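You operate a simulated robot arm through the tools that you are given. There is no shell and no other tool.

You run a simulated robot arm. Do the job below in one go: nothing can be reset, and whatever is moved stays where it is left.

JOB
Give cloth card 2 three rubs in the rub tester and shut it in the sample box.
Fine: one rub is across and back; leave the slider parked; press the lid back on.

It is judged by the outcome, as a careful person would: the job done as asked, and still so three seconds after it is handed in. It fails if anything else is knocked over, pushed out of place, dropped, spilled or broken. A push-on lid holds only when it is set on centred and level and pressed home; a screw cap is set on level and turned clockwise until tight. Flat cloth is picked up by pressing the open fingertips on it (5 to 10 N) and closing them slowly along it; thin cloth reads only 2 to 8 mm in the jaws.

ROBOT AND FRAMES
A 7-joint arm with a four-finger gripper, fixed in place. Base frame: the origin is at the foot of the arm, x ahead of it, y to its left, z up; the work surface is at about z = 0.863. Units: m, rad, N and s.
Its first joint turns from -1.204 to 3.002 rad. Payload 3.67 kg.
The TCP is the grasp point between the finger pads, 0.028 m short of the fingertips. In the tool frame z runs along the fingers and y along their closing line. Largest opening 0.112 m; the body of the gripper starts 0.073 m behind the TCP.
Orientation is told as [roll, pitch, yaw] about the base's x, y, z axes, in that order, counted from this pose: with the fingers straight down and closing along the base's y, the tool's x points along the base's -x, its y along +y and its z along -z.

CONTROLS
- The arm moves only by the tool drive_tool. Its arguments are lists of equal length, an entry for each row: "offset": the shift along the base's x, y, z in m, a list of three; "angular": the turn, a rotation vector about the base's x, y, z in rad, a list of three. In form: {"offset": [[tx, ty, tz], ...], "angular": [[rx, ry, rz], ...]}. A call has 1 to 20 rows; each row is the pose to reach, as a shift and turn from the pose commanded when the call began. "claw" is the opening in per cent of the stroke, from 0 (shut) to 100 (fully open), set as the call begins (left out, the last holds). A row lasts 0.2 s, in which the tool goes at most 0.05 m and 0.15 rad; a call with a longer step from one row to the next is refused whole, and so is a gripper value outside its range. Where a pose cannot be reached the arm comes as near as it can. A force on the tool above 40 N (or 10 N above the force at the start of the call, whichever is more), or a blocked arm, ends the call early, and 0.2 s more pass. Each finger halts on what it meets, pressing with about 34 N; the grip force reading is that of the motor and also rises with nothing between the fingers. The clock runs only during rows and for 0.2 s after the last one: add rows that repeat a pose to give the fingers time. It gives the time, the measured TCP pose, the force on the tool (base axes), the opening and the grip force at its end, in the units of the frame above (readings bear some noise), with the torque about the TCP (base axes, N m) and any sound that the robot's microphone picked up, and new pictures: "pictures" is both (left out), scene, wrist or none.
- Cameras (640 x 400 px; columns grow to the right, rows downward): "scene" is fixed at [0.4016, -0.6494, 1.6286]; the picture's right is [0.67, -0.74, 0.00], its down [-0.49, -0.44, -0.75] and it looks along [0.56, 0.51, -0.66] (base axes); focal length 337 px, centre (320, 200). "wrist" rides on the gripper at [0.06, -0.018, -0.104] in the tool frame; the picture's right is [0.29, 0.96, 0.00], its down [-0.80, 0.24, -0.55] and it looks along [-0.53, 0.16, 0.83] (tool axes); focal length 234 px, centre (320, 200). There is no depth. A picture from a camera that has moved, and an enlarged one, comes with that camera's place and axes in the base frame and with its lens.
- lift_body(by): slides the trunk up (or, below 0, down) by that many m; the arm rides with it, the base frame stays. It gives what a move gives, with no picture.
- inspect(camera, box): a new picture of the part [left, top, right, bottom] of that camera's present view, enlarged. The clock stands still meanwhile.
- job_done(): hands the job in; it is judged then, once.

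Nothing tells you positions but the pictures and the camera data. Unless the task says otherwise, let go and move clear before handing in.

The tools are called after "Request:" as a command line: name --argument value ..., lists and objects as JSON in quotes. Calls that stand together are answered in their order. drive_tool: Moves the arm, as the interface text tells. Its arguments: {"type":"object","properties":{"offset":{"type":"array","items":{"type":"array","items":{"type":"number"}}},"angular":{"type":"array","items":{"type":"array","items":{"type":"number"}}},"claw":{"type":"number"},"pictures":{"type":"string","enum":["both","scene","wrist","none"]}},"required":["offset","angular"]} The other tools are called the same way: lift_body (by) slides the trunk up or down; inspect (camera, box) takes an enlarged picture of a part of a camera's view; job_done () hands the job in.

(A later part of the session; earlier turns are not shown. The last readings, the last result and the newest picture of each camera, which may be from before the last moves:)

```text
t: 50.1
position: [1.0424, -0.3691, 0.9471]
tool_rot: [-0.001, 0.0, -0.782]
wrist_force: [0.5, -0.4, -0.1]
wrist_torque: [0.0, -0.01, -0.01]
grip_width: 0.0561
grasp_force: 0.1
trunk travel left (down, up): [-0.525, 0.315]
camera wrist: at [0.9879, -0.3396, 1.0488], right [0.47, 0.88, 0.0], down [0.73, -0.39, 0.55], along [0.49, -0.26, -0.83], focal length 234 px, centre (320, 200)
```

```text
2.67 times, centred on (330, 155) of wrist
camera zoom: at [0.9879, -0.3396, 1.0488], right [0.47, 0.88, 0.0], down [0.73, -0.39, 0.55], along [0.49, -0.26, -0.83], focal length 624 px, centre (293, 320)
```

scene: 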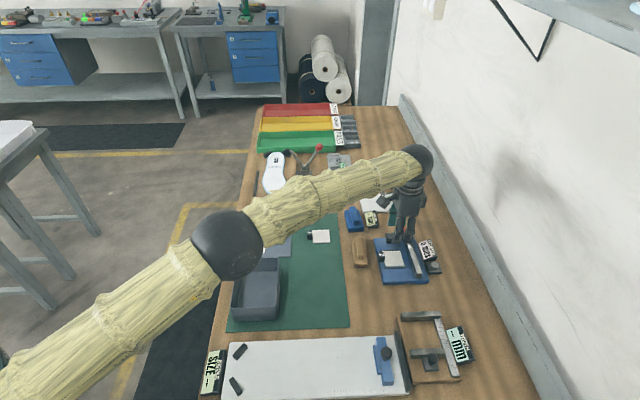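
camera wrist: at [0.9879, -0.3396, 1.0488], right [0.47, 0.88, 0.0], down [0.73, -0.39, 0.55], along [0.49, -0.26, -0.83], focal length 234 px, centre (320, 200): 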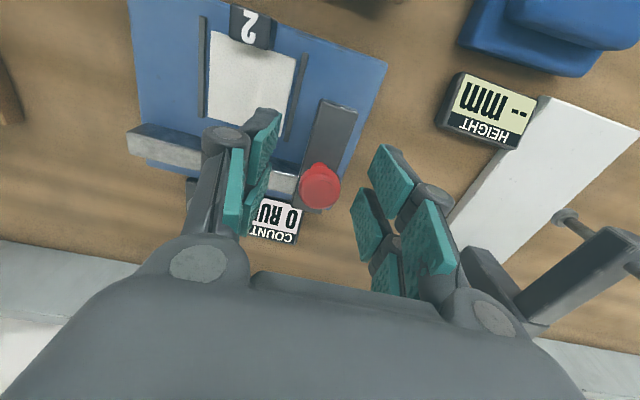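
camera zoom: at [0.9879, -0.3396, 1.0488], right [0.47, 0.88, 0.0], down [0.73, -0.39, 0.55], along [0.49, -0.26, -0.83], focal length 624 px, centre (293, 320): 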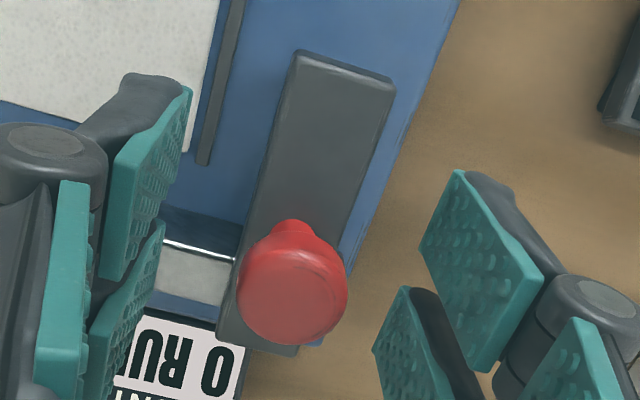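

The knob is centred between the jaws, so I close on it.

Request:
drive_tool --offset '[[0, 0, 0], [0, 0, 0], [0, 0, 0]]' --angular '[[0, 0, 0], [0, 0, 0], [0, 0, 0]]' --claw 25 --pictures "none"

Request:
drive_tool --offset '[[0, 0, 0], [0, 0, 0], [0, 0, 0]]' --angular '[[0, 0, 0], [0, 0, 0], [0, 0, 0]]' --claw 10

Request:
inspect --camera "scene" --box '[360, 190, 440, 270]'

Request:
inspect --camera "wrist" --box '[230, 80, 430, 230]'

```text
t: 50.9
position: [1.0422, -0.3695, 0.946]
tool_rot: [0.0, 0.0, -0.783]
wrist_force: [-0.1, 0.2, 0.3]
wrist_torque: [-0.05, 0.03, 0.0]
grip_width: 0.028
grasp_force: 0.0
trunk travel left (down, up): [-0.525, 0.315]
```

```text
t: 51.7
position: [1.043, -0.3692, 0.9473]
tool_rot: [-0.002, 0.0, -0.784]
wrist_force: [-0.5, 0.2, -0.4]
wrist_torque: [0.0, 0.02, 0.01]
grip_width: 0.0224
grasp_force: 44.7
trunk travel left (down, up): [-0.525, 0.315]
camera wrist: at [0.988, -0.3396, 1.0489], right [0.47, 0.88, 0.0], down [0.73, -0.39, 0.55], along [0.49, -0.26, -0.83], focal length 234 px, centre (320, 200)
```

scene: 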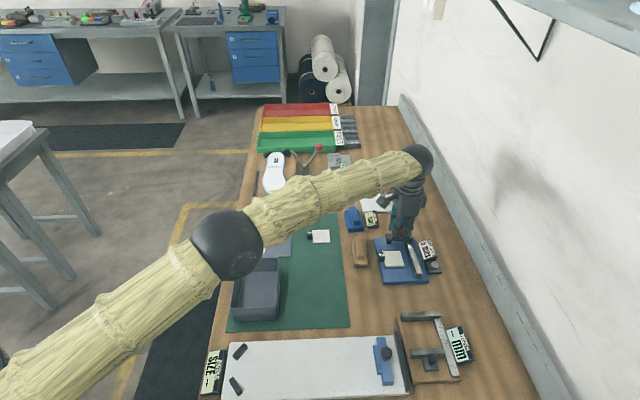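
wrist: 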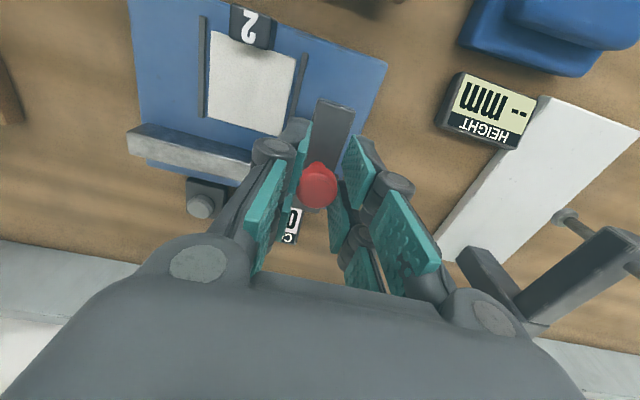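

```text
5.00 times, centred on (400, 230) of scene
camera zoom: at [0.4016, -0.6494, 1.6286], right [0.67, -0.74, 0.0], down [-0.49, -0.44, -0.75], along [0.56, 0.51, -0.66], focal length 1685 px, centre (-80, 50)
```

zoom: 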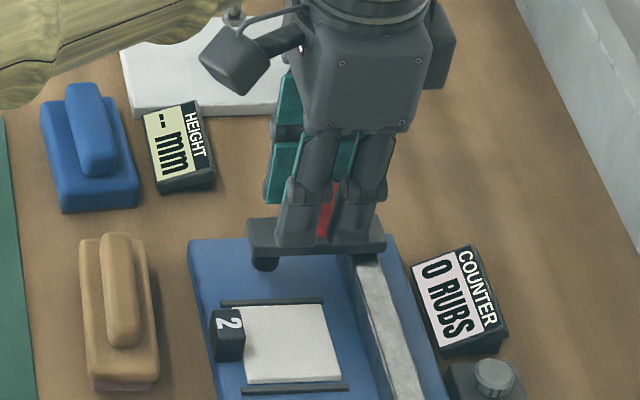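

```text
2.67 times, centred on (330, 155) of wrist
camera zoom: at [0.988, -0.3396, 1.0489], right [0.47, 0.88, 0.0], down [0.73, -0.39, 0.55], along [0.49, -0.26, -0.83], focal length 624 px, centre (293, 320)
```

zoom: 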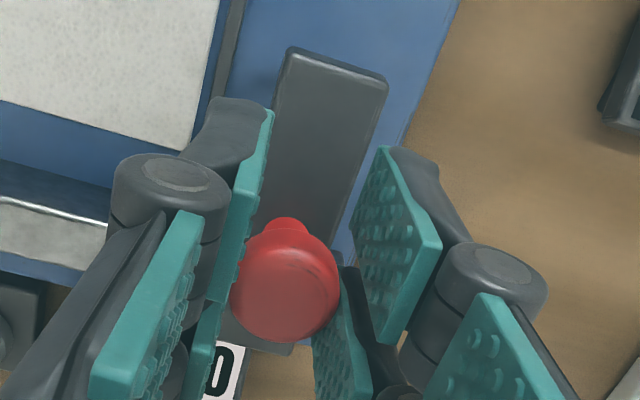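

I have the slider knob at 22 mm. I'll slide it slowly along the rail toward the near end, watching the force.

Request:
drive_tool --offset '[[-0.0071, -0.0071, 0], [-0.0141, -0.0141, 0], [-0.0212, -0.0212, 0], [-0.0283, -0.0283, 0], [-0.0354, -0.0354, 0]]' --angular '[[0, 0, 0], [0, 0, 0], [0, 0, 0], [0, 0, 0], [0, 0, 0]]' --claw 0

Request:
inspect --camera "scene" --box '[360, 200, 440, 290]'

```text
t: 52.9
position: [1.0079, -0.4031, 0.9478]
tool_rot: [-0.001, 0.003, -0.782]
wrist_force: [-17.5, 16.5, -9.7]
wrist_torque: [0.61, 0.57, -0.07]
grip_width: 0.0227
grasp_force: 44.9
trunk travel left (down, up): [-0.525, 0.315]
camera wrist: at [0.9542, -0.374, 1.0492], right [0.47, 0.88, 0.0], down [0.74, -0.39, 0.55], along [0.49, -0.26, -0.83], focal length 234 px, centre (320, 200)
```

scene: 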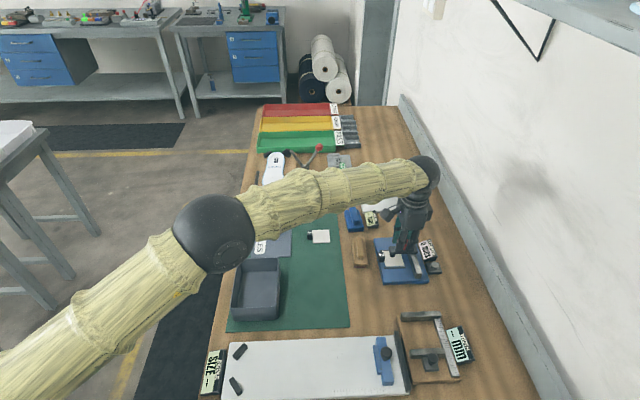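
wrist: 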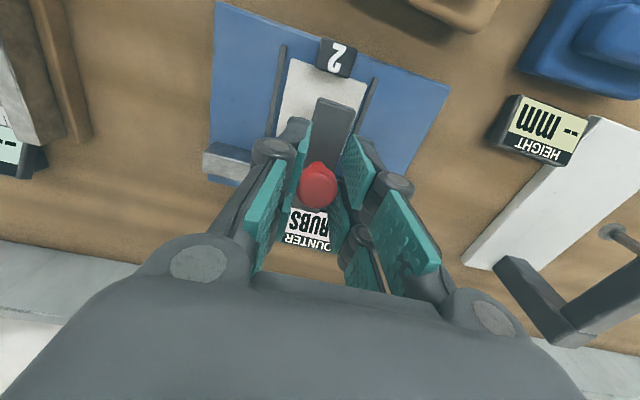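

```text
4.44 times, centred on (400, 245) of scene
camera zoom: at [0.4016, -0.6494, 1.6286], right [0.67, -0.74, 0.0], down [-0.49, -0.44, -0.75], along [0.56, 0.51, -0.66], focal length 1497 px, centre (-36, 0)
```

zoom: 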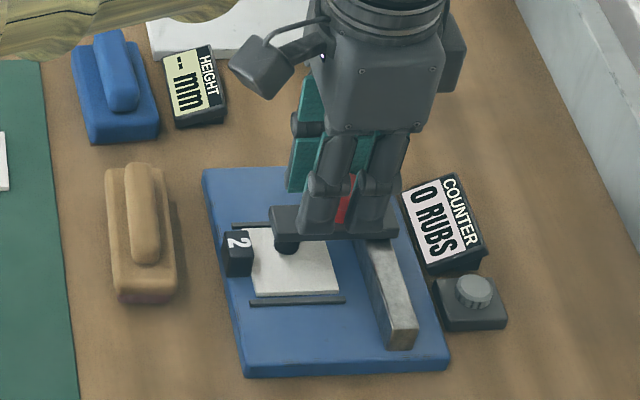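

The slider is moving over the card, but about 24 N of sideways force shows my path isn't quite parallel to the rail. I'll correct a millimetre sideways and check.

Request:
drive_tool --offset '[[-0.0004, 0.0004, 0], [-0.0008, 0.0008, -0.0003], [-0.0008, 0.0008, -0.0003]]' --angular '[[0, 0, 0], [0, 0, 0], [0, 0, 0]]' --pictures "none"

```text
t: 53.7
position: [1.008, -0.4037, 0.9472]
tool_rot: [-0.001, 0.0, -0.783]
wrist_force: [-11.4, 11.7, -9.1]
wrist_torque: [0.21, 0.19, -0.04]
grip_width: 0.0226
grasp_force: 45.5
trunk travel left (down, up): [-0.525, 0.315]
```

Request:
drive_tool --offset '[[-0.0007, 0.0007, 0], [-0.0014, 0.0014, 0], [-0.0014, 0.0014, 0], [-0.0014, 0.0014, 0]]' --angular '[[0, 0, 0], [0, 0, 0], [0, 0, 0], [0, 0, 0]]' --pictures "none"

```text
t: 54.7
position: [1.0067, -0.4052, 0.9476]
tool_rot: [0.001, -0.002, -0.783]
wrist_force: [5.6, -6.4, -1.7]
wrist_torque: [-0.39, -0.36, -0.04]
grip_width: 0.0225
grasp_force: 45.2
trunk travel left (down, up): [-0.525, 0.315]
```

The sideways force is now small, and it flips sign with about 1 mm, so it comes from a tight grip at long reach rather than from the rail. I'll loosen the jaws so they only straddle the knob, then push on to the near end.

Request:
drive_tool --offset '[[0.0005, -0.0005, 0], [0.0005, -0.0005, 0]]' --angular '[[0, 0, 0], [0, 0, 0]]' --claw 23.5 --pictures "none"

Request:
drive_tool --offset '[[-0.0071, -0.0071, 0], [-0.0141, -0.0141, 0], [-0.0212, -0.0212, 0], [-0.0283, -0.0283, 0], [-0.0354, -0.0354, 0]]' --angular '[[0, 0, 0], [0, 0, 0], [0, 0, 0], [0, 0, 0], [0, 0, 0]]'

Request:
inspect --camera "scene" --box '[360, 200, 440, 290]'

Request:
inspect --camera "wrist" --box '[230, 80, 430, 260]'

```text
t: 55.3
position: [1.0063, -0.4035, 0.9471]
tool_rot: [0.001, 0.001, -0.784]
wrist_force: [0.3, -0.3, -0.1]
wrist_torque: [-0.03, 0.0, 0.05]
grip_width: 0.0264
grasp_force: 0.0
trunk travel left (down, up): [-0.525, 0.315]
```

```text
t: 56.4
position: [0.9838, -0.4259, 0.947]
tool_rot: [0.009, -0.001, -0.778]
wrist_force: [30.2, 25.7, -9.9]
wrist_torque: [0.17, -0.42, 0.28]
grip_width: 0.0456
grasp_force: 18.1
trunk travel left (down, up): [-0.525, 0.315]
stopped in row 5: the force on the tool passed its limit at 44 N (the readings are from after the stop); the commanded pose is now the measured one
camera wrist: at [0.9284, -0.3959, 1.0484], right [0.47, 0.88, 0.01], down [0.73, -0.39, 0.56], along [0.5, -0.25, -0.83], focal length 234 px, centre (320, 200)
```

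scene: 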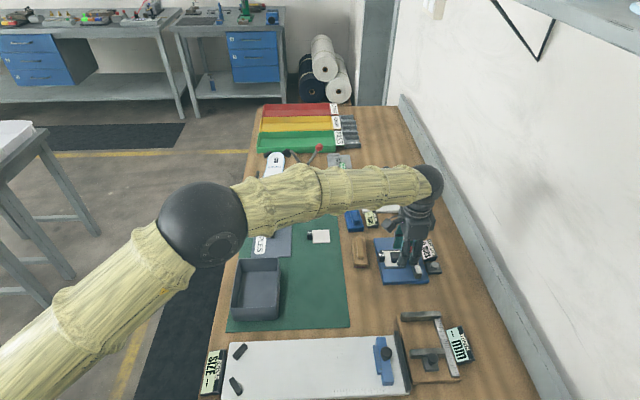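
wrist: 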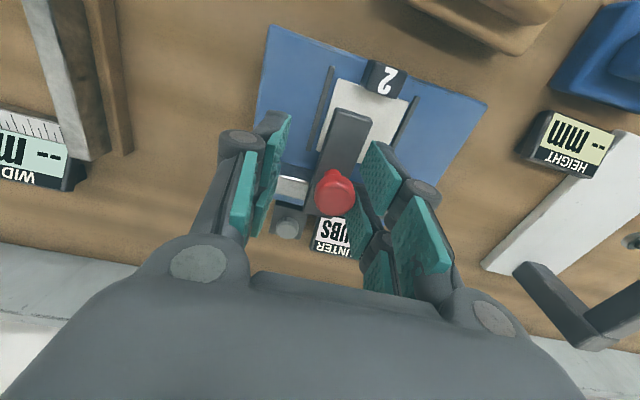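

```text
4.44 times, centred on (400, 245) of scene
camera zoom: at [0.4016, -0.6494, 1.6286], right [0.67, -0.74, 0.0], down [-0.49, -0.44, -0.75], along [0.56, 0.51, -0.66], focal length 1497 px, centre (-36, 0)
```

zoom: 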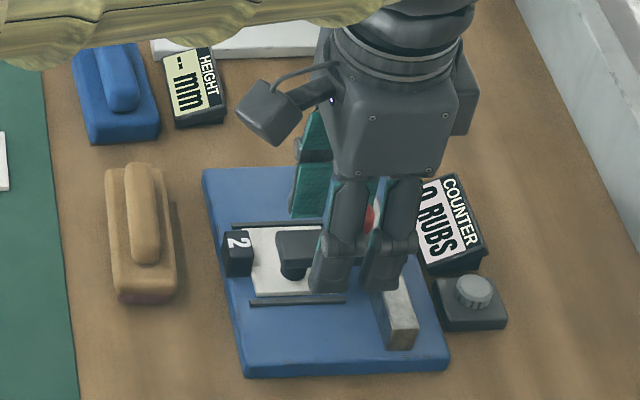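

```text
2.22 times, centred on (330, 170) of wrist
camera zoom: at [0.9284, -0.3959, 1.0484], right [0.47, 0.88, 0.01], down [0.73, -0.39, 0.56], along [0.5, -0.25, -0.83], focal length 520 px, centre (298, 267)
```

zoom: 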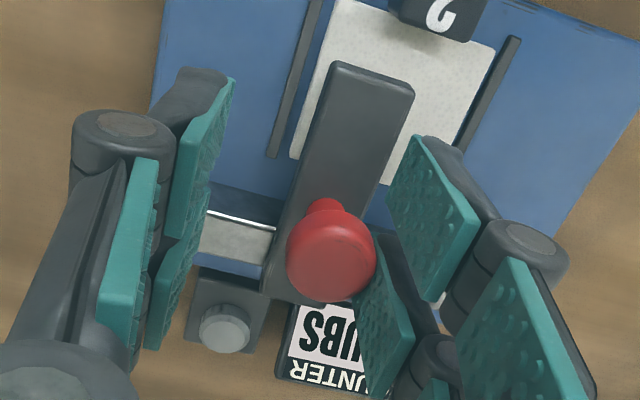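

The push was stopped at 44 N and one finger was driven open, so the slider seems to have met something near F≈0.404. I'll relieve the load, re-centre on the knob and look before doing anything else.

Request:
drive_tool --offset '[[0.002, 0.002, 0], [0.005, 0.005, 0], [0.0065, 0.0065, 0], [0.0065, 0.0065, 0]]' --angular '[[0, 0, 0], [0, 0, 0], [0, 0, 0], [0, 0, 0]]' --claw 42

Request:
inspect --camera "wrist" --box '[230, 80, 430, 260]'

Request:
inspect --camera "scene" --box '[370, 220, 440, 290]'

```text
t: 57.4
position: [0.9857, -0.422, 0.9484]
tool_rot: [0.008, -0.002, -0.78]
wrist_force: [0.4, 0.0, -1.3]
wrist_torque: [0.0, 0.02, 0.01]
grip_width: 0.0472
grasp_force: 0.1
trunk travel left (down, up): [-0.525, 0.315]
camera wrist: at [0.9318, -0.3934, 1.0507], right [0.47, 0.88, 0.01], down [0.73, -0.39, 0.56], along [0.49, -0.26, -0.83], focal length 234 px, centre (320, 200)
```

scene: 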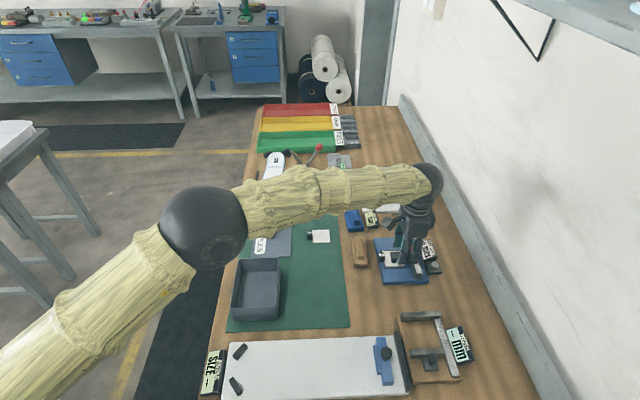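
wrist: 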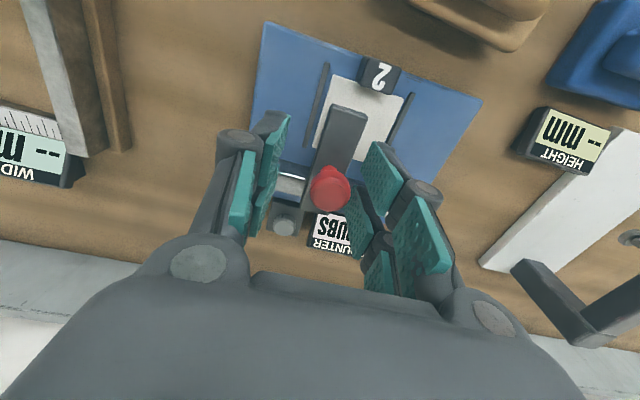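

```text
2.22 times, centred on (330, 170) of wrist
camera zoom: at [0.9318, -0.3934, 1.0507], right [0.47, 0.88, 0.01], down [0.73, -0.39, 0.56], along [0.49, -0.26, -0.83], focal length 520 px, centre (298, 267)
```

zoom: 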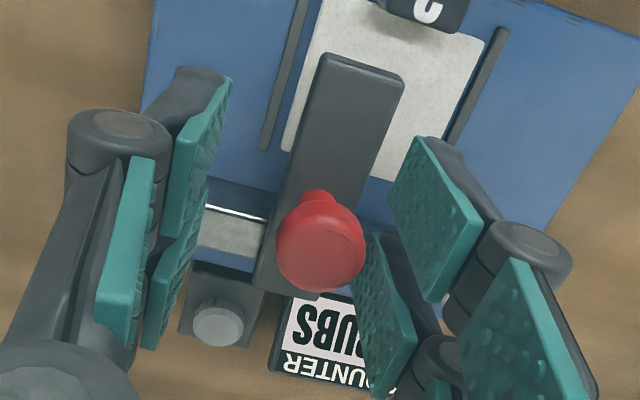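

```text
5.71 times, centred on (405, 255) of scene
camera zoom: at [0.4016, -0.6494, 1.6286], right [0.67, -0.74, 0.0], down [-0.49, -0.44, -0.75], along [0.56, 0.51, -0.66], focal length 1925 px, centre (-166, -114)
```

zoom: 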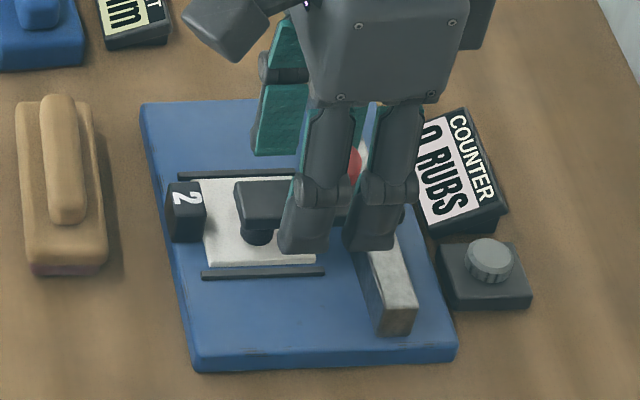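

Request:
drive_tool --offset '[[0.002, 0.002, -0.0005], [0.004, 0.004, -0.001], [0.004, 0.004, -0.001]]' --angular '[[-0.004, 0.001, -0.002], [-0.008, 0.002, -0.004], [-0.008, 0.002, -0.004]]' --pictures "none"

Request:
drive_tool --offset '[[0, 0, 0], [0, 0, 0], [0, 0, 0]]' --angular '[[0, 0, 0], [0, 0, 0], [0, 0, 0]]' --claw 10

Request:
inspect --camera "wrist" --box '[230, 80, 430, 260]'

Request:
inspect --camera "scene" --box '[370, 220, 440, 290]'

```text
t: 58.1
position: [0.9895, -0.4195, 0.9489]
tool_rot: [0.0, -0.008, -0.788]
wrist_force: [-0.1, -0.8, -0.4]
wrist_torque: [0.0, 0.02, 0.02]
grip_width: 0.0472
grasp_force: 0.0
trunk travel left (down, up): [-0.525, 0.315]
```

```text
t: 59.0
position: [0.9921, -0.4158, 0.9485]
tool_rot: [0.0, -0.006, -0.786]
wrist_force: [23.7, 15.0, 2.1]
wrist_torque: [0.25, -0.52, 0.27]
grip_width: 0.0225
grasp_force: 44.9
trunk travel left (down, up): [-0.525, 0.315]
camera wrist: at [0.9375, -0.3864, 1.0496], right [0.47, 0.88, 0.0], down [0.73, -0.39, 0.56], along [0.49, -0.27, -0.83], focal length 234 px, centre (320, 200)
```

scene: 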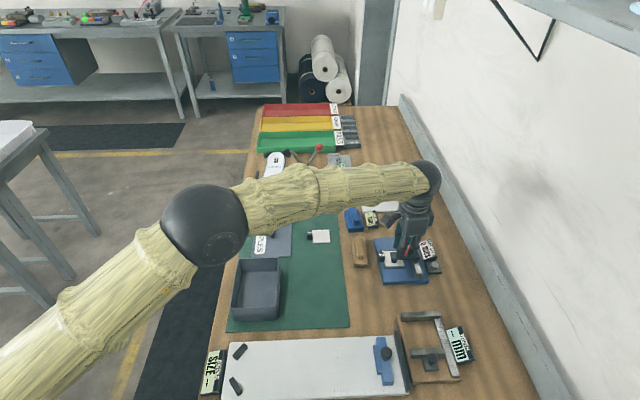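
wrist: 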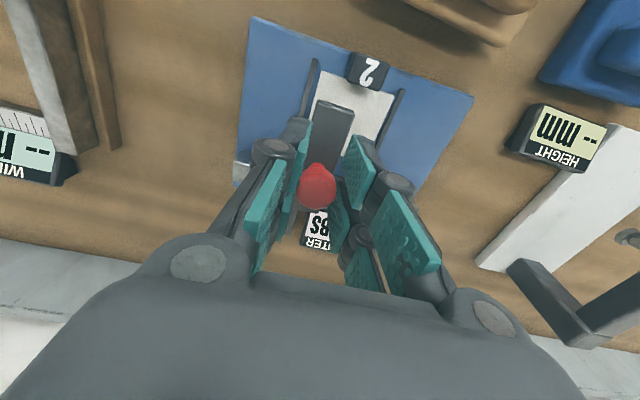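

```text
2.22 times, centred on (330, 170) of wrist
camera zoom: at [0.9375, -0.3864, 1.0496], right [0.47, 0.88, 0.0], down [0.73, -0.39, 0.56], along [0.49, -0.27, -0.83], focal length 520 px, centre (298, 267)
```

zoom: 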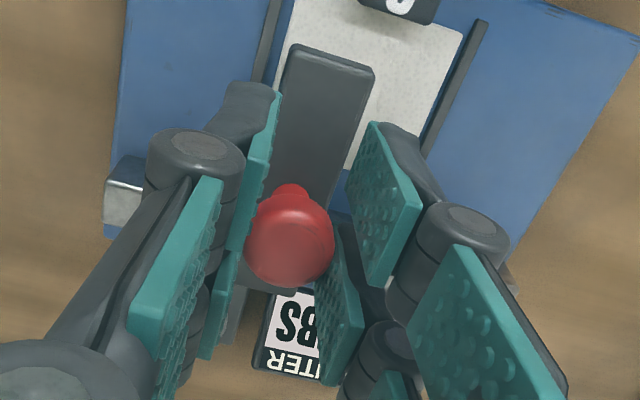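

```text
5.71 times, centred on (405, 255) of scene
camera zoom: at [0.4016, -0.6494, 1.6286], right [0.67, -0.74, 0.0], down [-0.49, -0.44, -0.75], along [0.56, 0.51, -0.66], focal length 1925 px, centre (-166, -114)
```

zoom: 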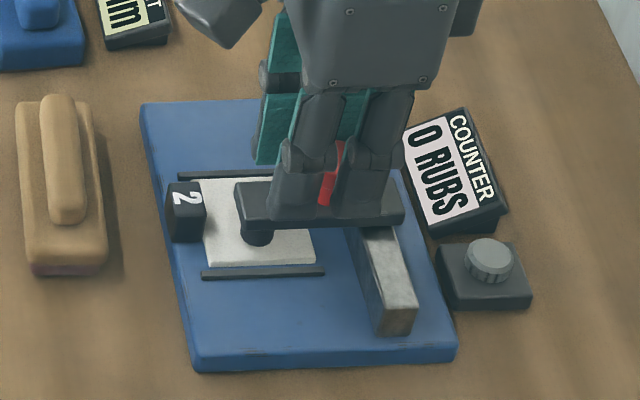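

Request:
inspect --camera "scene" --box '[385, 240, 425, 280]'

Request:
inspect --camera "wrist" --box '[290, 50, 410, 170]'

```text
10.00 times, centred on (405, 260) of scene
camera zoom: at [0.4016, -0.6494, 1.6286], right [0.67, -0.74, 0.0], down [-0.49, -0.44, -0.75], along [0.56, 0.51, -0.66], focal length 3369 px, centre (-530, -400)
```

zoom: 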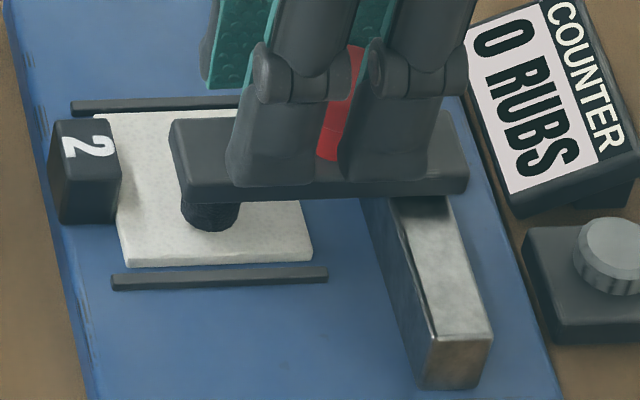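

```text
3.33 times, centred on (350, 110) of wrist
camera zoom: at [0.9375, -0.3864, 1.0496], right [0.47, 0.88, 0.0], down [0.73, -0.39, 0.56], along [0.49, -0.27, -0.83], focal length 781 px, centre (220, 500)
```

zoom: 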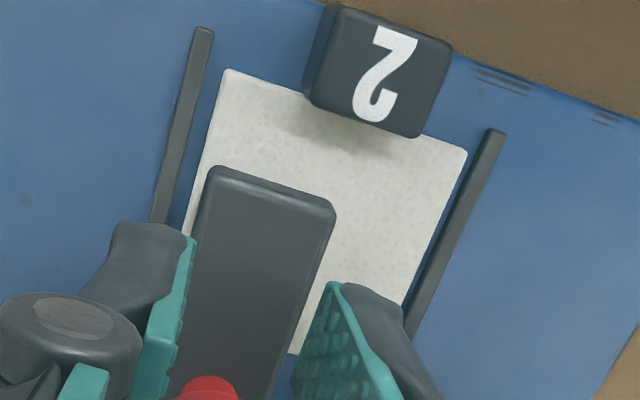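

The slider has come to rest at F≈0.407, 70 mm from its park spot, and 27–40 N does not move it. I'll relieve the force and check whether this is a true stop.

Request:
drive_tool --offset '[[0.0016, 0.0016, 0], [0.0032, 0.0032, 0], [0.0032, 0.0032, 0]]' --angular '[[0, 0.003, 0], [0, 0.006, 0], [0, 0.006, 0]]' --pictures "none"

Request:
drive_tool --offset '[[0.005, 0.005, 0], [0.0106, 0.0106, 0], [0.0106, 0.0106, 0]]' --angular '[[0, 0, 0], [0, 0, 0], [0, 0, 0]]' --pictures "none"

```text
t: 59.8
position: [0.9931, -0.4167, 0.949]
tool_rot: [-0.005, -0.002, -0.788]
wrist_force: [8.6, 9.5, 2.9]
wrist_torque: [-0.18, -0.41, 0.08]
grip_width: 0.0226
grasp_force: 45.7
trunk travel left (down, up): [-0.525, 0.315]
```

```text
t: 60.5
position: [1.0028, -0.4055, 0.9476]
tool_rot: [-0.006, -0.004, -0.786]
wrist_force: [5.2, -6.8, 1.3]
wrist_torque: [-0.22, -0.25, 0.03]
grip_width: 0.0228
grasp_force: 44.7
trunk travel left (down, up): [-0.525, 0.315]
```

Request:
drive_tool --offset '[[-0.003, -0.003, 0], [-0.006, -0.006, 0], [-0.0085, -0.0085, 0], [-0.0085, -0.0085, 0]]' --angular '[[0, 0, 0], [0, 0, 0], [0, 0, 0], [0, 0, 0]]' --pictures "none"

Request:
drive_tool --offset '[[-0.0015, -0.0015, 0], [-0.003, -0.003, 0], [-0.003, -0.003, 0]]' --angular '[[0, 0, 0], [0, 0, 0], [0, 0, 0]]' --pictures "none"

```text
t: 61.5
position: [0.9952, -0.4146, 0.9483]
tool_rot: [-0.005, 0.0, -0.787]
wrist_force: [0.1, 1.4, 3.0]
wrist_torque: [0.06, 0.04, 0.05]
grip_width: 0.0226
grasp_force: 45.0
trunk travel left (down, up): [-0.525, 0.315]
```

```text
t: 62.4
position: [0.9923, -0.4164, 0.9475]
tool_rot: [-0.004, -0.005, -0.785]
wrist_force: [2.5, 6.8, 1.3]
wrist_torque: [0.2, -0.04, 0.08]
grip_width: 0.0227
grasp_force: 45.4
trunk travel left (down, up): [-0.525, 0.315]
```

The stop is repeatable at F≈0.4075 and the slider runs freely elsewhere, so this is the end of its roughly 70 mm stroke. I'll loosen to a straddle and push it back to the park end, then read the counter.

Request:
drive_tool --offset '[[0.001, 0.001, 0], [0.001, 0.001, 0]]' --angular '[[0.004, 0.003, 0], [0.004, 0.003, 0]]' --claw 23 --pictures "none"

Request:
drive_tool --offset '[[0.0071, 0.0071, 0], [0.0141, 0.0141, 0], [0.0212, 0.0212, 0], [0.0283, 0.0283, 0], [0.0354, 0.0354, 0], [0.0424, 0.0424, 0], [0.0474, 0.0474, 0], [0.0474, 0.0474, 0]]' --angular '[[0, 0, 0], [0, 0, 0], [0, 0, 0], [0, 0, 0], [0, 0, 0], [0, 0, 0], [0, 0, 0], [0, 0, 0]]'

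Request:
inspect --camera "scene" --box '[370, 215, 440, 285]'

Request:
inspect --camera "wrist" --box '[230, 80, 430, 260]'

```text
t: 63.0
position: [0.9931, -0.418, 0.9489]
tool_rot: [-0.003, 0.003, -0.788]
wrist_force: [1.0, 0.9, 0.3]
wrist_torque: [0.03, 0.03, 0.04]
grip_width: 0.0262
grasp_force: 0.1
trunk travel left (down, up): [-0.525, 0.315]
```

```text
t: 64.8
position: [1.0398, -0.3677, 0.9464]
tool_rot: [-0.003, 0.002, -0.787]
wrist_force: [-0.1, 0.3, -0.4]
wrist_torque: [-0.01, -0.03, -0.01]
grip_width: 0.0257
grasp_force: 0.1
trunk travel left (down, up): [-0.525, 0.315]
camera wrist: at [0.9859, -0.3385, 1.0484], right [0.47, 0.88, 0.0], down [0.73, -0.39, 0.55], along [0.48, -0.26, -0.83], focal length 234 px, centre (320, 200)
```

scene: 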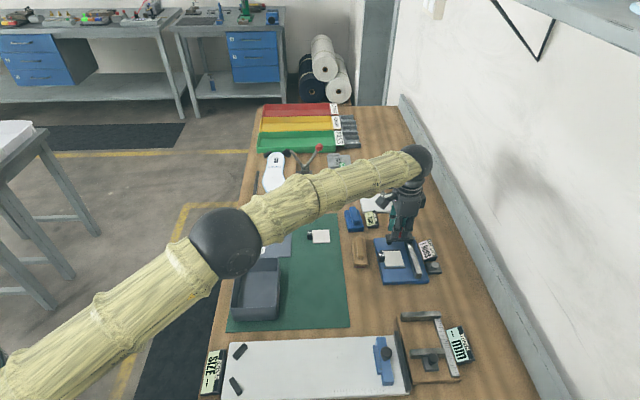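
wrist: 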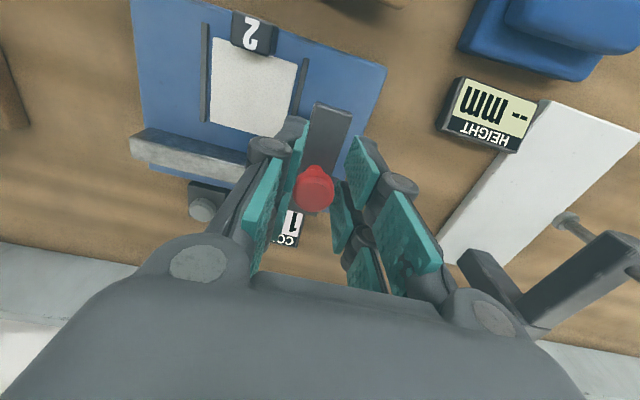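

```text
5.71 times, centred on (405, 250) of scene
camera zoom: at [0.4016, -0.6494, 1.6286], right [0.67, -0.74, 0.0], down [-0.49, -0.44, -0.75], along [0.56, 0.51, -0.66], focal length 1925 px, centre (-166, -86)
```

zoom: 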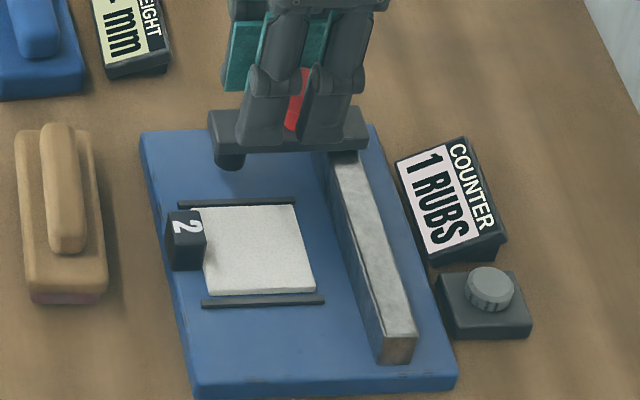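

```text
2.22 times, centred on (330, 170) of wrist
camera zoom: at [0.9859, -0.3385, 1.0484], right [0.47, 0.88, 0.0], down [0.73, -0.39, 0.55], along [0.48, -0.26, -0.83], focal length 520 px, centre (298, 267)
```

zoom: 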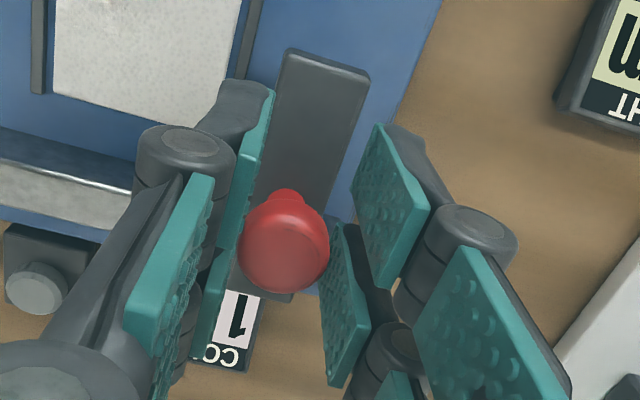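

The counter shows 1 RUBS, so a stroke to that stop and back is a full rub. Now the second rub, across first.

Request:
drive_tool --offset '[[-0.0071, -0.0071, 0], [-0.0141, -0.0141, 0], [-0.0212, -0.0212, 0], [-0.0283, -0.0283, 0], [-0.0354, -0.0354, 0], [-0.0424, -0.0424, 0], [-0.047, -0.047, 0], [-0.047, -0.047, 0]]' --angular '[[0, 0, 0], [0, 0, 0], [0, 0, 0], [0, 0, 0], [0, 0, 0], [0, 0, 0], [0, 0, 0], [0, 0, 0]]' --pictures "none"

Request:
drive_tool --offset '[[-0.0008, -0.0008, 0], [-0.0016, -0.0016, 0], [-0.0022, -0.0022, 0], [-0.0022, -0.0022, 0]]' --angular '[[0, 0, 0], [0, 0, 0], [0, 0, 0], [0, 0, 0]]' --pictures "none"

Request:
inspect --camera "scene" --box '[370, 215, 440, 285]'

```text
t: 66.5
position: [0.9931, -0.4161, 0.9467]
tool_rot: [-0.003, 0.002, -0.786]
wrist_force: [-0.6, -0.5, 0.6]
wrist_torque: [-0.01, -0.05, -0.04]
grip_width: 0.0259
grasp_force: 0.3
trunk travel left (down, up): [-0.525, 0.315]
```

```text
t: 67.5
position: [0.9927, -0.4177, 0.9451]
tool_rot: [-0.003, 0.001, -0.787]
wrist_force: [2.4, 1.7, 0.6]
wrist_torque: [0.03, -0.04, 0.0]
grip_width: 0.0272
grasp_force: 1.4
trunk travel left (down, up): [-0.525, 0.315]
```

```text
5.71 times, centred on (405, 250) of scene
camera zoom: at [0.4016, -0.6494, 1.6286], right [0.67, -0.74, 0.0], down [-0.49, -0.44, -0.75], along [0.56, 0.51, -0.66], focal length 1925 px, centre (-166, -86)
```

zoom: 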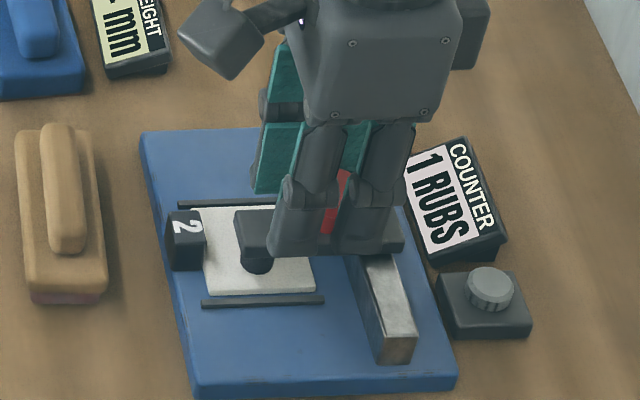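

The slider is at the near stop with light contact. Back to the park end.

Request:
drive_tool --offset '[[0.0071, 0.0071, 0], [0.0141, 0.0141, 0], [0.0212, 0.0212, 0], [0.0283, 0.0283, 0], [0.0354, 0.0354, 0], [0.0424, 0.0424, 0], [0.0485, 0.0485, 0], [0.0502, 0.0502, 0], [0.0502, 0.0502, 0]]' --angular '[[0, 0, 0], [0, 0, 0], [0, 0, 0], [0, 0, 0], [0, 0, 0], [0, 0, 0], [0, 0, 0], [0, 0, 0], [0, 0, 0]]' --pictures "none"

Request:
inspect --camera "scene" --box '[370, 215, 440, 285]'

```text
t: 69.5
position: [1.0419, -0.3671, 0.9482]
tool_rot: [-0.004, 0.002, -0.788]
wrist_force: [-1.0, -0.6, -1.0]
wrist_torque: [-0.03, 0.0, -0.02]
grip_width: 0.0261
grasp_force: 0.2
trunk travel left (down, up): [-0.525, 0.315]
```

```text
5.71 times, centred on (405, 250) of scene
camera zoom: at [0.4016, -0.6494, 1.6286], right [0.67, -0.74, 0.0], down [-0.49, -0.44, -0.75], along [0.56, 0.51, -0.66], focal length 1925 px, centre (-166, -86)
```

zoom: 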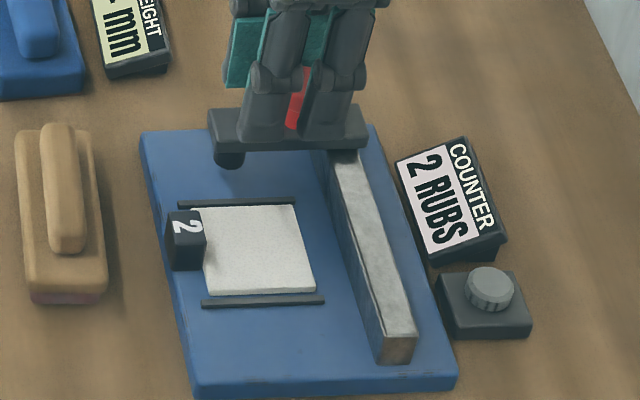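

The counter shows 2 RUBS. Now the third rub, across to the near stop.

Request:
drive_tool --offset '[[-0.0071, -0.0071, 0], [-0.0141, -0.0141, 0], [-0.0212, -0.0212, 0], [-0.0283, -0.0283, 0], [-0.0354, -0.0354, 0], [-0.0424, -0.0424, 0], [-0.048, -0.048, 0], [-0.048, -0.048, 0]]' --angular '[[0, 0, 0], [0, 0, 0], [0, 0, 0], [0, 0, 0], [0, 0, 0], [0, 0, 0], [0, 0, 0], [0, 0, 0]]' --pictures "none"

Request:
drive_tool --offset '[[-0.0008, -0.0008, 0], [-0.0016, -0.0016, 0], [-0.0022, -0.0022, 0], [-0.0022, -0.0022, 0]]' --angular '[[0, 0, 0], [0, 0, 0], [0, 0, 0], [0, 0, 0]]' --pictures "none"

Request:
inspect --camera "scene" --box '[370, 215, 440, 285]'

```text
t: 71.3
position: [0.9932, -0.4167, 0.9468]
tool_rot: [-0.003, 0.001, -0.788]
wrist_force: [0.0, 0.0, 0.9]
wrist_torque: [0.0, -0.01, 0.02]
grip_width: 0.0258
grasp_force: 0.1
trunk travel left (down, up): [-0.525, 0.315]
```

```text
t: 72.3
position: [0.9912, -0.4186, 0.9487]
tool_rot: [-0.003, 0.0, -0.787]
wrist_force: [3.6, 2.8, -0.4]
wrist_torque: [0.07, -0.04, 0.01]
grip_width: 0.0277
grasp_force: 1.8
trunk travel left (down, up): [-0.525, 0.315]
```

```text
5.71 times, centred on (405, 250) of scene
camera zoom: at [0.4016, -0.6494, 1.6286], right [0.67, -0.74, 0.0], down [-0.49, -0.44, -0.75], along [0.56, 0.51, -0.66], focal length 1925 px, centre (-166, -86)
```

zoom: 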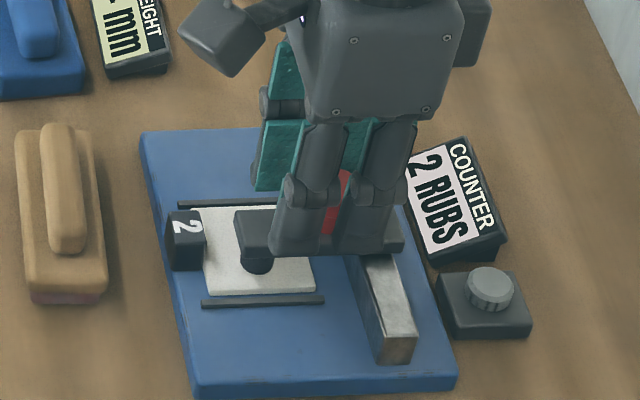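

Request:
drive_tool --offset '[[0.0071, 0.0071, 0], [0.0141, 0.0141, 0], [0.0212, 0.0212, 0], [0.0283, 0.0283, 0], [0.0354, 0.0354, 0], [0.0424, 0.0424, 0], [0.0485, 0.0485, 0], [0.0507, 0.0507, 0], [0.0507, 0.0507, 0]]' --angular '[[0, 0, 0], [0, 0, 0], [0, 0, 0], [0, 0, 0], [0, 0, 0], [0, 0, 0], [0, 0, 0], [0, 0, 0], [0, 0, 0]]' --pictures "none"

Request:
drive_tool --offset '[[0.0007, 0.0007, 0], [0.0014, 0.0014, 0], [0.0014, 0.0014, 0]]' --angular '[[0, 0, 0], [0, 0, 0], [0, 0, 0]]'

Request:
inspect --camera "scene" --box '[370, 215, 440, 285]'

Request:
inspect --camera "wrist" --box '[230, 80, 430, 260]'

```text
t: 74.3
position: [1.0425, -0.3665, 0.9479]
tool_rot: [-0.004, 0.003, -0.788]
wrist_force: [-1.0, 1.2, 0.3]
wrist_torque: [0.05, 0.03, 0.0]
grip_width: 0.0259
grasp_force: 0.3
trunk travel left (down, up): [-0.525, 0.315]
```

```text
t: 75.2
position: [1.0443, -0.366, 0.9483]
tool_rot: [-0.005, 0.001, -0.786]
wrist_force: [-0.2, -0.8, 1.4]
wrist_torque: [-0.06, 0.01, 0.0]
grip_width: 0.0262
grasp_force: 0.2
trunk travel left (down, up): [-0.525, 0.315]
camera wrist: at [0.99, -0.3364, 1.0501], right [0.47, 0.88, 0.0], down [0.73, -0.39, 0.55], along [0.48, -0.26, -0.83], focal length 234 px, centre (320, 200)
```

scene: 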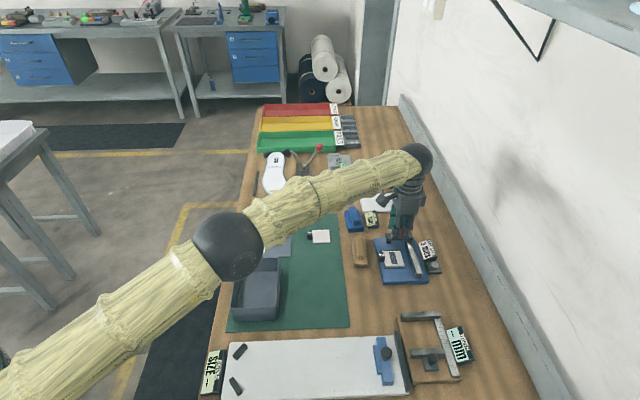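
wrist: 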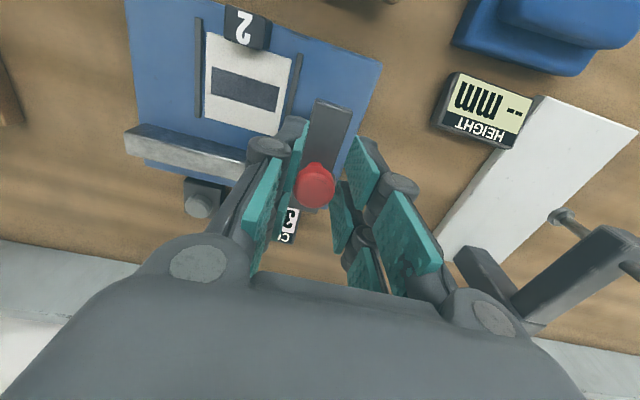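

```text
5.71 times, centred on (405, 250) of scene
camera zoom: at [0.4016, -0.6494, 1.6286], right [0.67, -0.74, 0.0], down [-0.49, -0.44, -0.75], along [0.56, 0.51, -0.66], focal length 1925 px, centre (-166, -86)
```

zoom: 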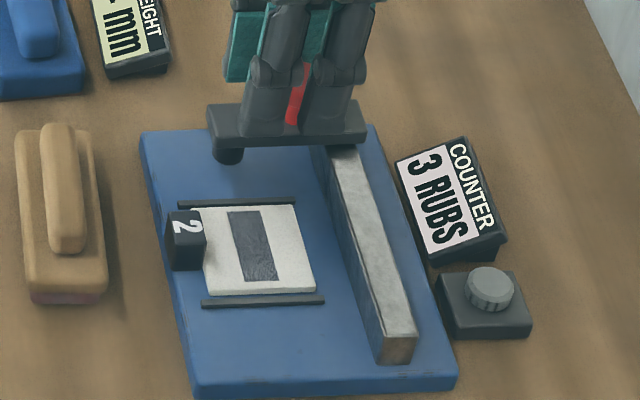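

```text
2.22 times, centred on (330, 170) of wrist
camera zoom: at [0.99, -0.3364, 1.0501], right [0.47, 0.88, 0.0], down [0.73, -0.39, 0.55], along [0.48, -0.26, -0.83], focal length 520 px, centre (298, 267)
```

zoom: 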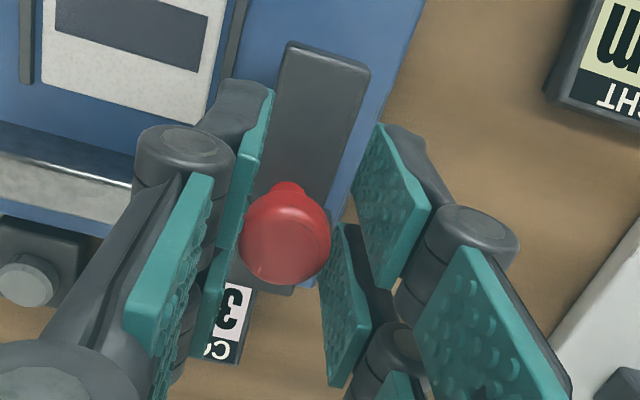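

The counter shows 3 RUBS, and a rubbed patch has appeared on card 2. The slider is back where it started, and I'll nudge it gently to check it sits at the park stop.

Request:
drive_tool --offset '[[0.0004, 0.0004, 0], [0.0008, 0.0008, 0], [0.0008, 0.0008, 0]]' --angular '[[0, 0, 0], [0, 0, 0], [0, 0, 0]]' --pictures "none"

Request:
inspect --camera "scene" --box '[370, 215, 440, 285]'

```text
t: 76.0
position: [1.0455, -0.3663, 0.9484]
tool_rot: [-0.004, 0.004, -0.788]
wrist_force: [-2.4, -1.1, -0.2]
wrist_torque: [0.0, 0.0, -0.03]
grip_width: 0.0269
grasp_force: 0.7
trunk travel left (down, up): [-0.525, 0.315]
```

```text
5.71 times, centred on (405, 250) of scene
camera zoom: at [0.4016, -0.6494, 1.6286], right [0.67, -0.74, 0.0], down [-0.49, -0.44, -0.75], along [0.56, 0.51, -0.66], focal length 1925 px, centre (-166, -86)
```

zoom: 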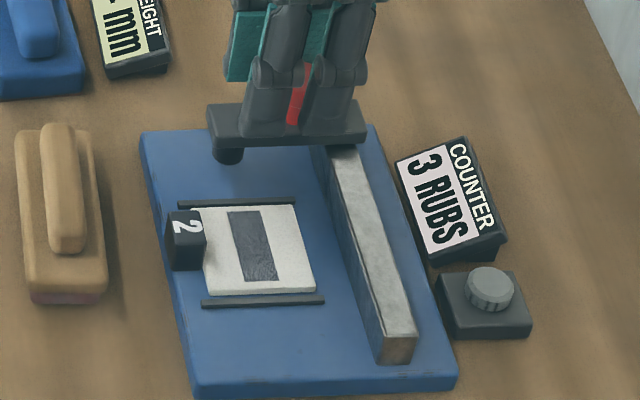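

It's at the park stop. I'll open, rise clear and return to card 2's tab.

Request:
drive_tool --offset '[[-0.0005, -0.0005, 0], [-0.001, -0.001, 0], [-0.001, -0.001, 0]]' --angular '[[0, 0, 0], [0, 0, 0], [0, 0, 0]]' --claw 50 --pictures "none"

Request:
drive_tool --offset '[[-0.001, -0.001, 0.015], [-0.002, -0.001, 0.035], [-0.01, 0.0, 0.05], [-0.03, 0.001, 0.055], [-0.055, 0.002, 0.055], [-0.085, 0.003, 0.055], [-0.085, 0.003, 0.055]]' --angular '[[0.001, -0.001, 0], [0.002, -0.002, 0.001], [0.003, -0.002, 0.002], [0.004, -0.003, 0.003], [0.004, -0.003, 0.003], [0.004, -0.003, 0.003], [0.004, -0.003, 0.003]]'

Request:
inspect --camera "wrist" --box '[230, 80, 430, 230]'

Request:
inspect --camera "scene" --box '[360, 200, 440, 290]'

```text
t: 76.8
position: [1.0438, -0.3667, 0.9485]
tool_rot: [-0.004, 0.004, -0.787]
wrist_force: [0.4, -0.3, -0.1]
wrist_torque: [-0.02, 0.03, 0.02]
grip_width: 0.0562
grasp_force: 0.1
trunk travel left (down, up): [-0.525, 0.315]
```

```text
t: 78.3
position: [0.9606, -0.3636, 0.9984]
tool_rot: [0.001, 0.002, -0.784]
wrist_force: [0.6, 0.0, -0.2]
wrist_torque: [0.01, 0.04, 0.01]
grip_width: 0.0558
grasp_force: 0.0
trunk travel left (down, up): [-0.525, 0.315]
camera wrist: at [0.9066, -0.3335, 1.1007], right [0.47, 0.88, 0.0], down [0.74, -0.39, 0.55], along [0.49, -0.26, -0.83], focal length 234 px, centre (320, 200)
```

scene: 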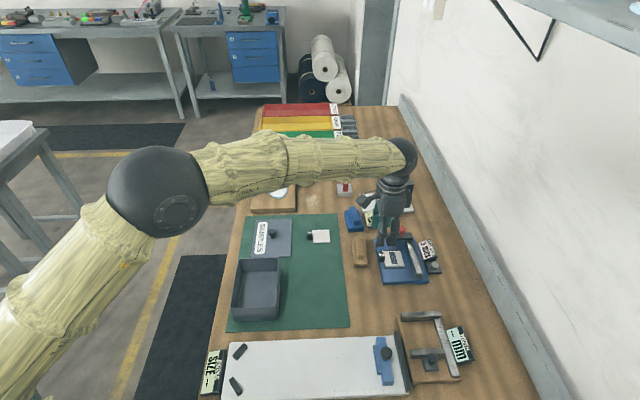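
wrist: 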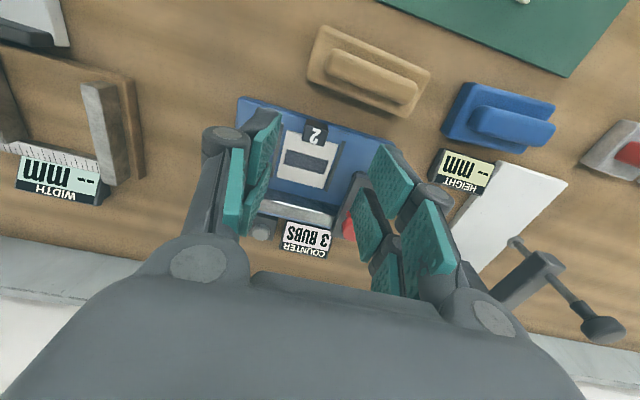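

```text
2.67 times, centred on (330, 155) of wrist
camera zoom: at [0.9066, -0.3335, 1.1007], right [0.47, 0.88, 0.0], down [0.74, -0.39, 0.55], along [0.49, -0.26, -0.83], focal length 624 px, centre (293, 320)
```

zoom: 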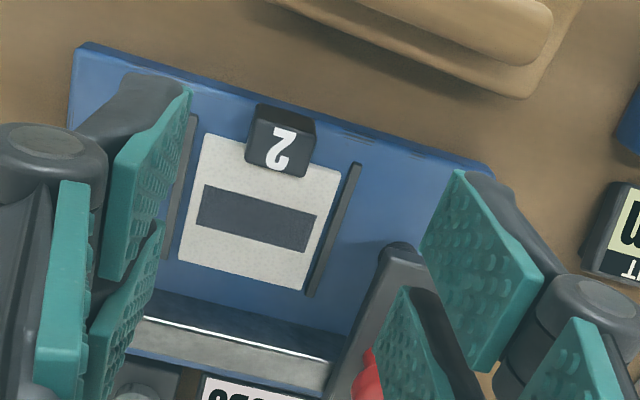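

```text
4.44 times, centred on (400, 245) of scene
camera zoom: at [0.4016, -0.6494, 1.6286], right [0.67, -0.74, 0.0], down [-0.49, -0.44, -0.75], along [0.56, 0.51, -0.66], focal length 1497 px, centre (-36, 0)
```

zoom: 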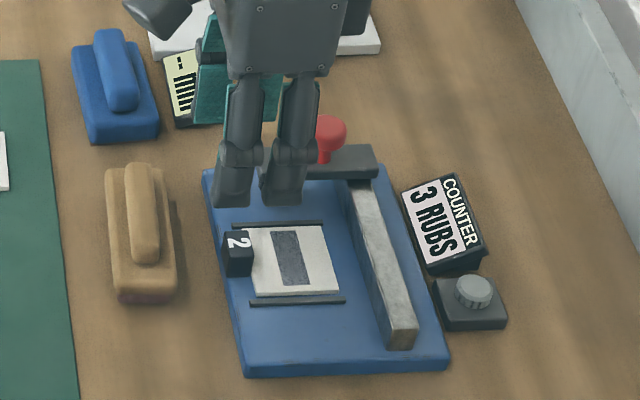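

Card 2 shows its rub mark and the tab is within 3 mm of the tool. I'll narrow the opening and lower around the tab.

Request:
drive_tool --offset '[[-0.004, 0.0001, -0.02], [-0.004, 0.0001, -0.045], [-0.004, 0.0001, -0.065], [-0.004, 0.0001, -0.078], [-0.004, 0.0001, -0.085], [-0.004, 0.0001, -0.085]]' --angular '[[0, 0, 0], [0, 0, 0], [0, 0, 0], [0, 0, 0], [0, 0, 0], [0, 0, 0]]' --claw 32

Request:
inspect --camera "wrist" --box '[230, 100, 430, 250]'

Request:
inspect --camera "scene" --box '[370, 220, 430, 280]'

```text
t: 79.8
position: [0.9562, -0.3623, 0.9184]
tool_rot: [0.003, 0.003, -0.783]
wrist_force: [-0.9, -0.5, 0.7]
wrist_torque: [0.03, 0.0, -0.02]
grip_width: 0.0357
grasp_force: 0.1
trunk travel left (down, up): [-0.525, 0.315]
camera wrist: at [0.9012, -0.3334, 1.0202], right [0.47, 0.88, 0.0], down [0.73, -0.39, 0.55], along [0.49, -0.26, -0.83], focal length 234 px, centre (320, 200)
```

scene: 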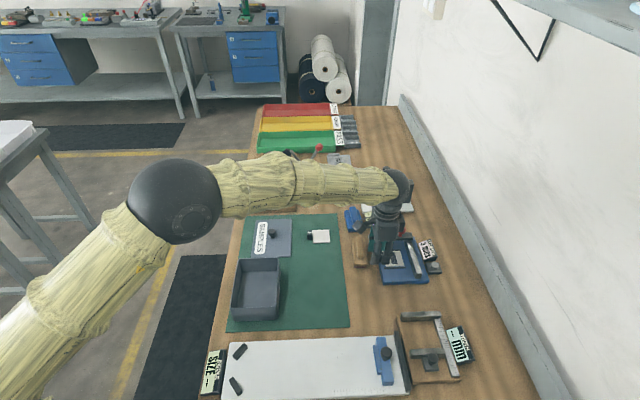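
wrist: 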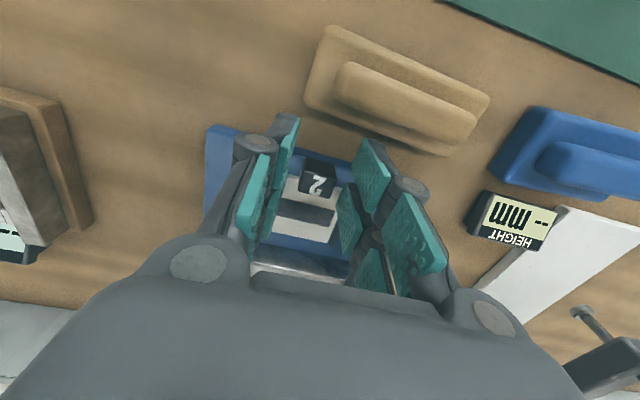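

```text
2.67 times, centred on (330, 175) of wrist
camera zoom: at [0.9012, -0.3334, 1.0202], right [0.47, 0.88, 0.0], down [0.73, -0.39, 0.55], along [0.49, -0.26, -0.83], focal length 624 px, centre (293, 267)
```

zoom: 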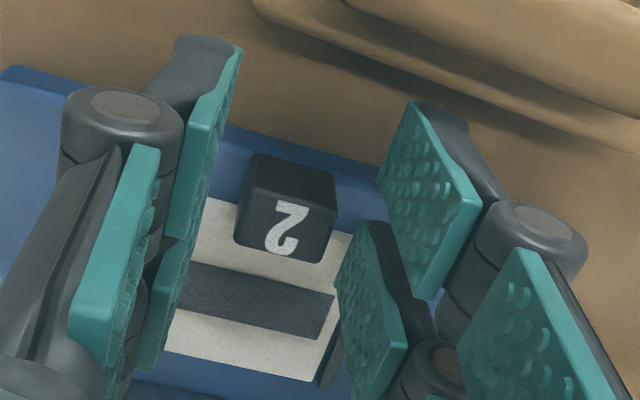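

```text
6.67 times, centred on (400, 250) of scene
camera zoom: at [0.4016, -0.6494, 1.6286], right [0.67, -0.74, 0.0], down [-0.49, -0.44, -0.75], along [0.56, 0.51, -0.66], focal length 2246 px, centre (-213, -133)
```

zoom: 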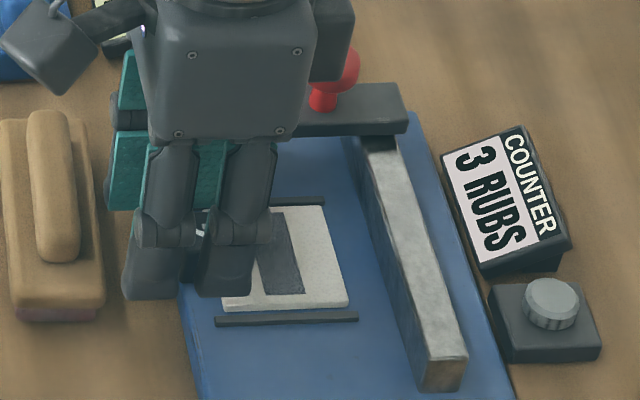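

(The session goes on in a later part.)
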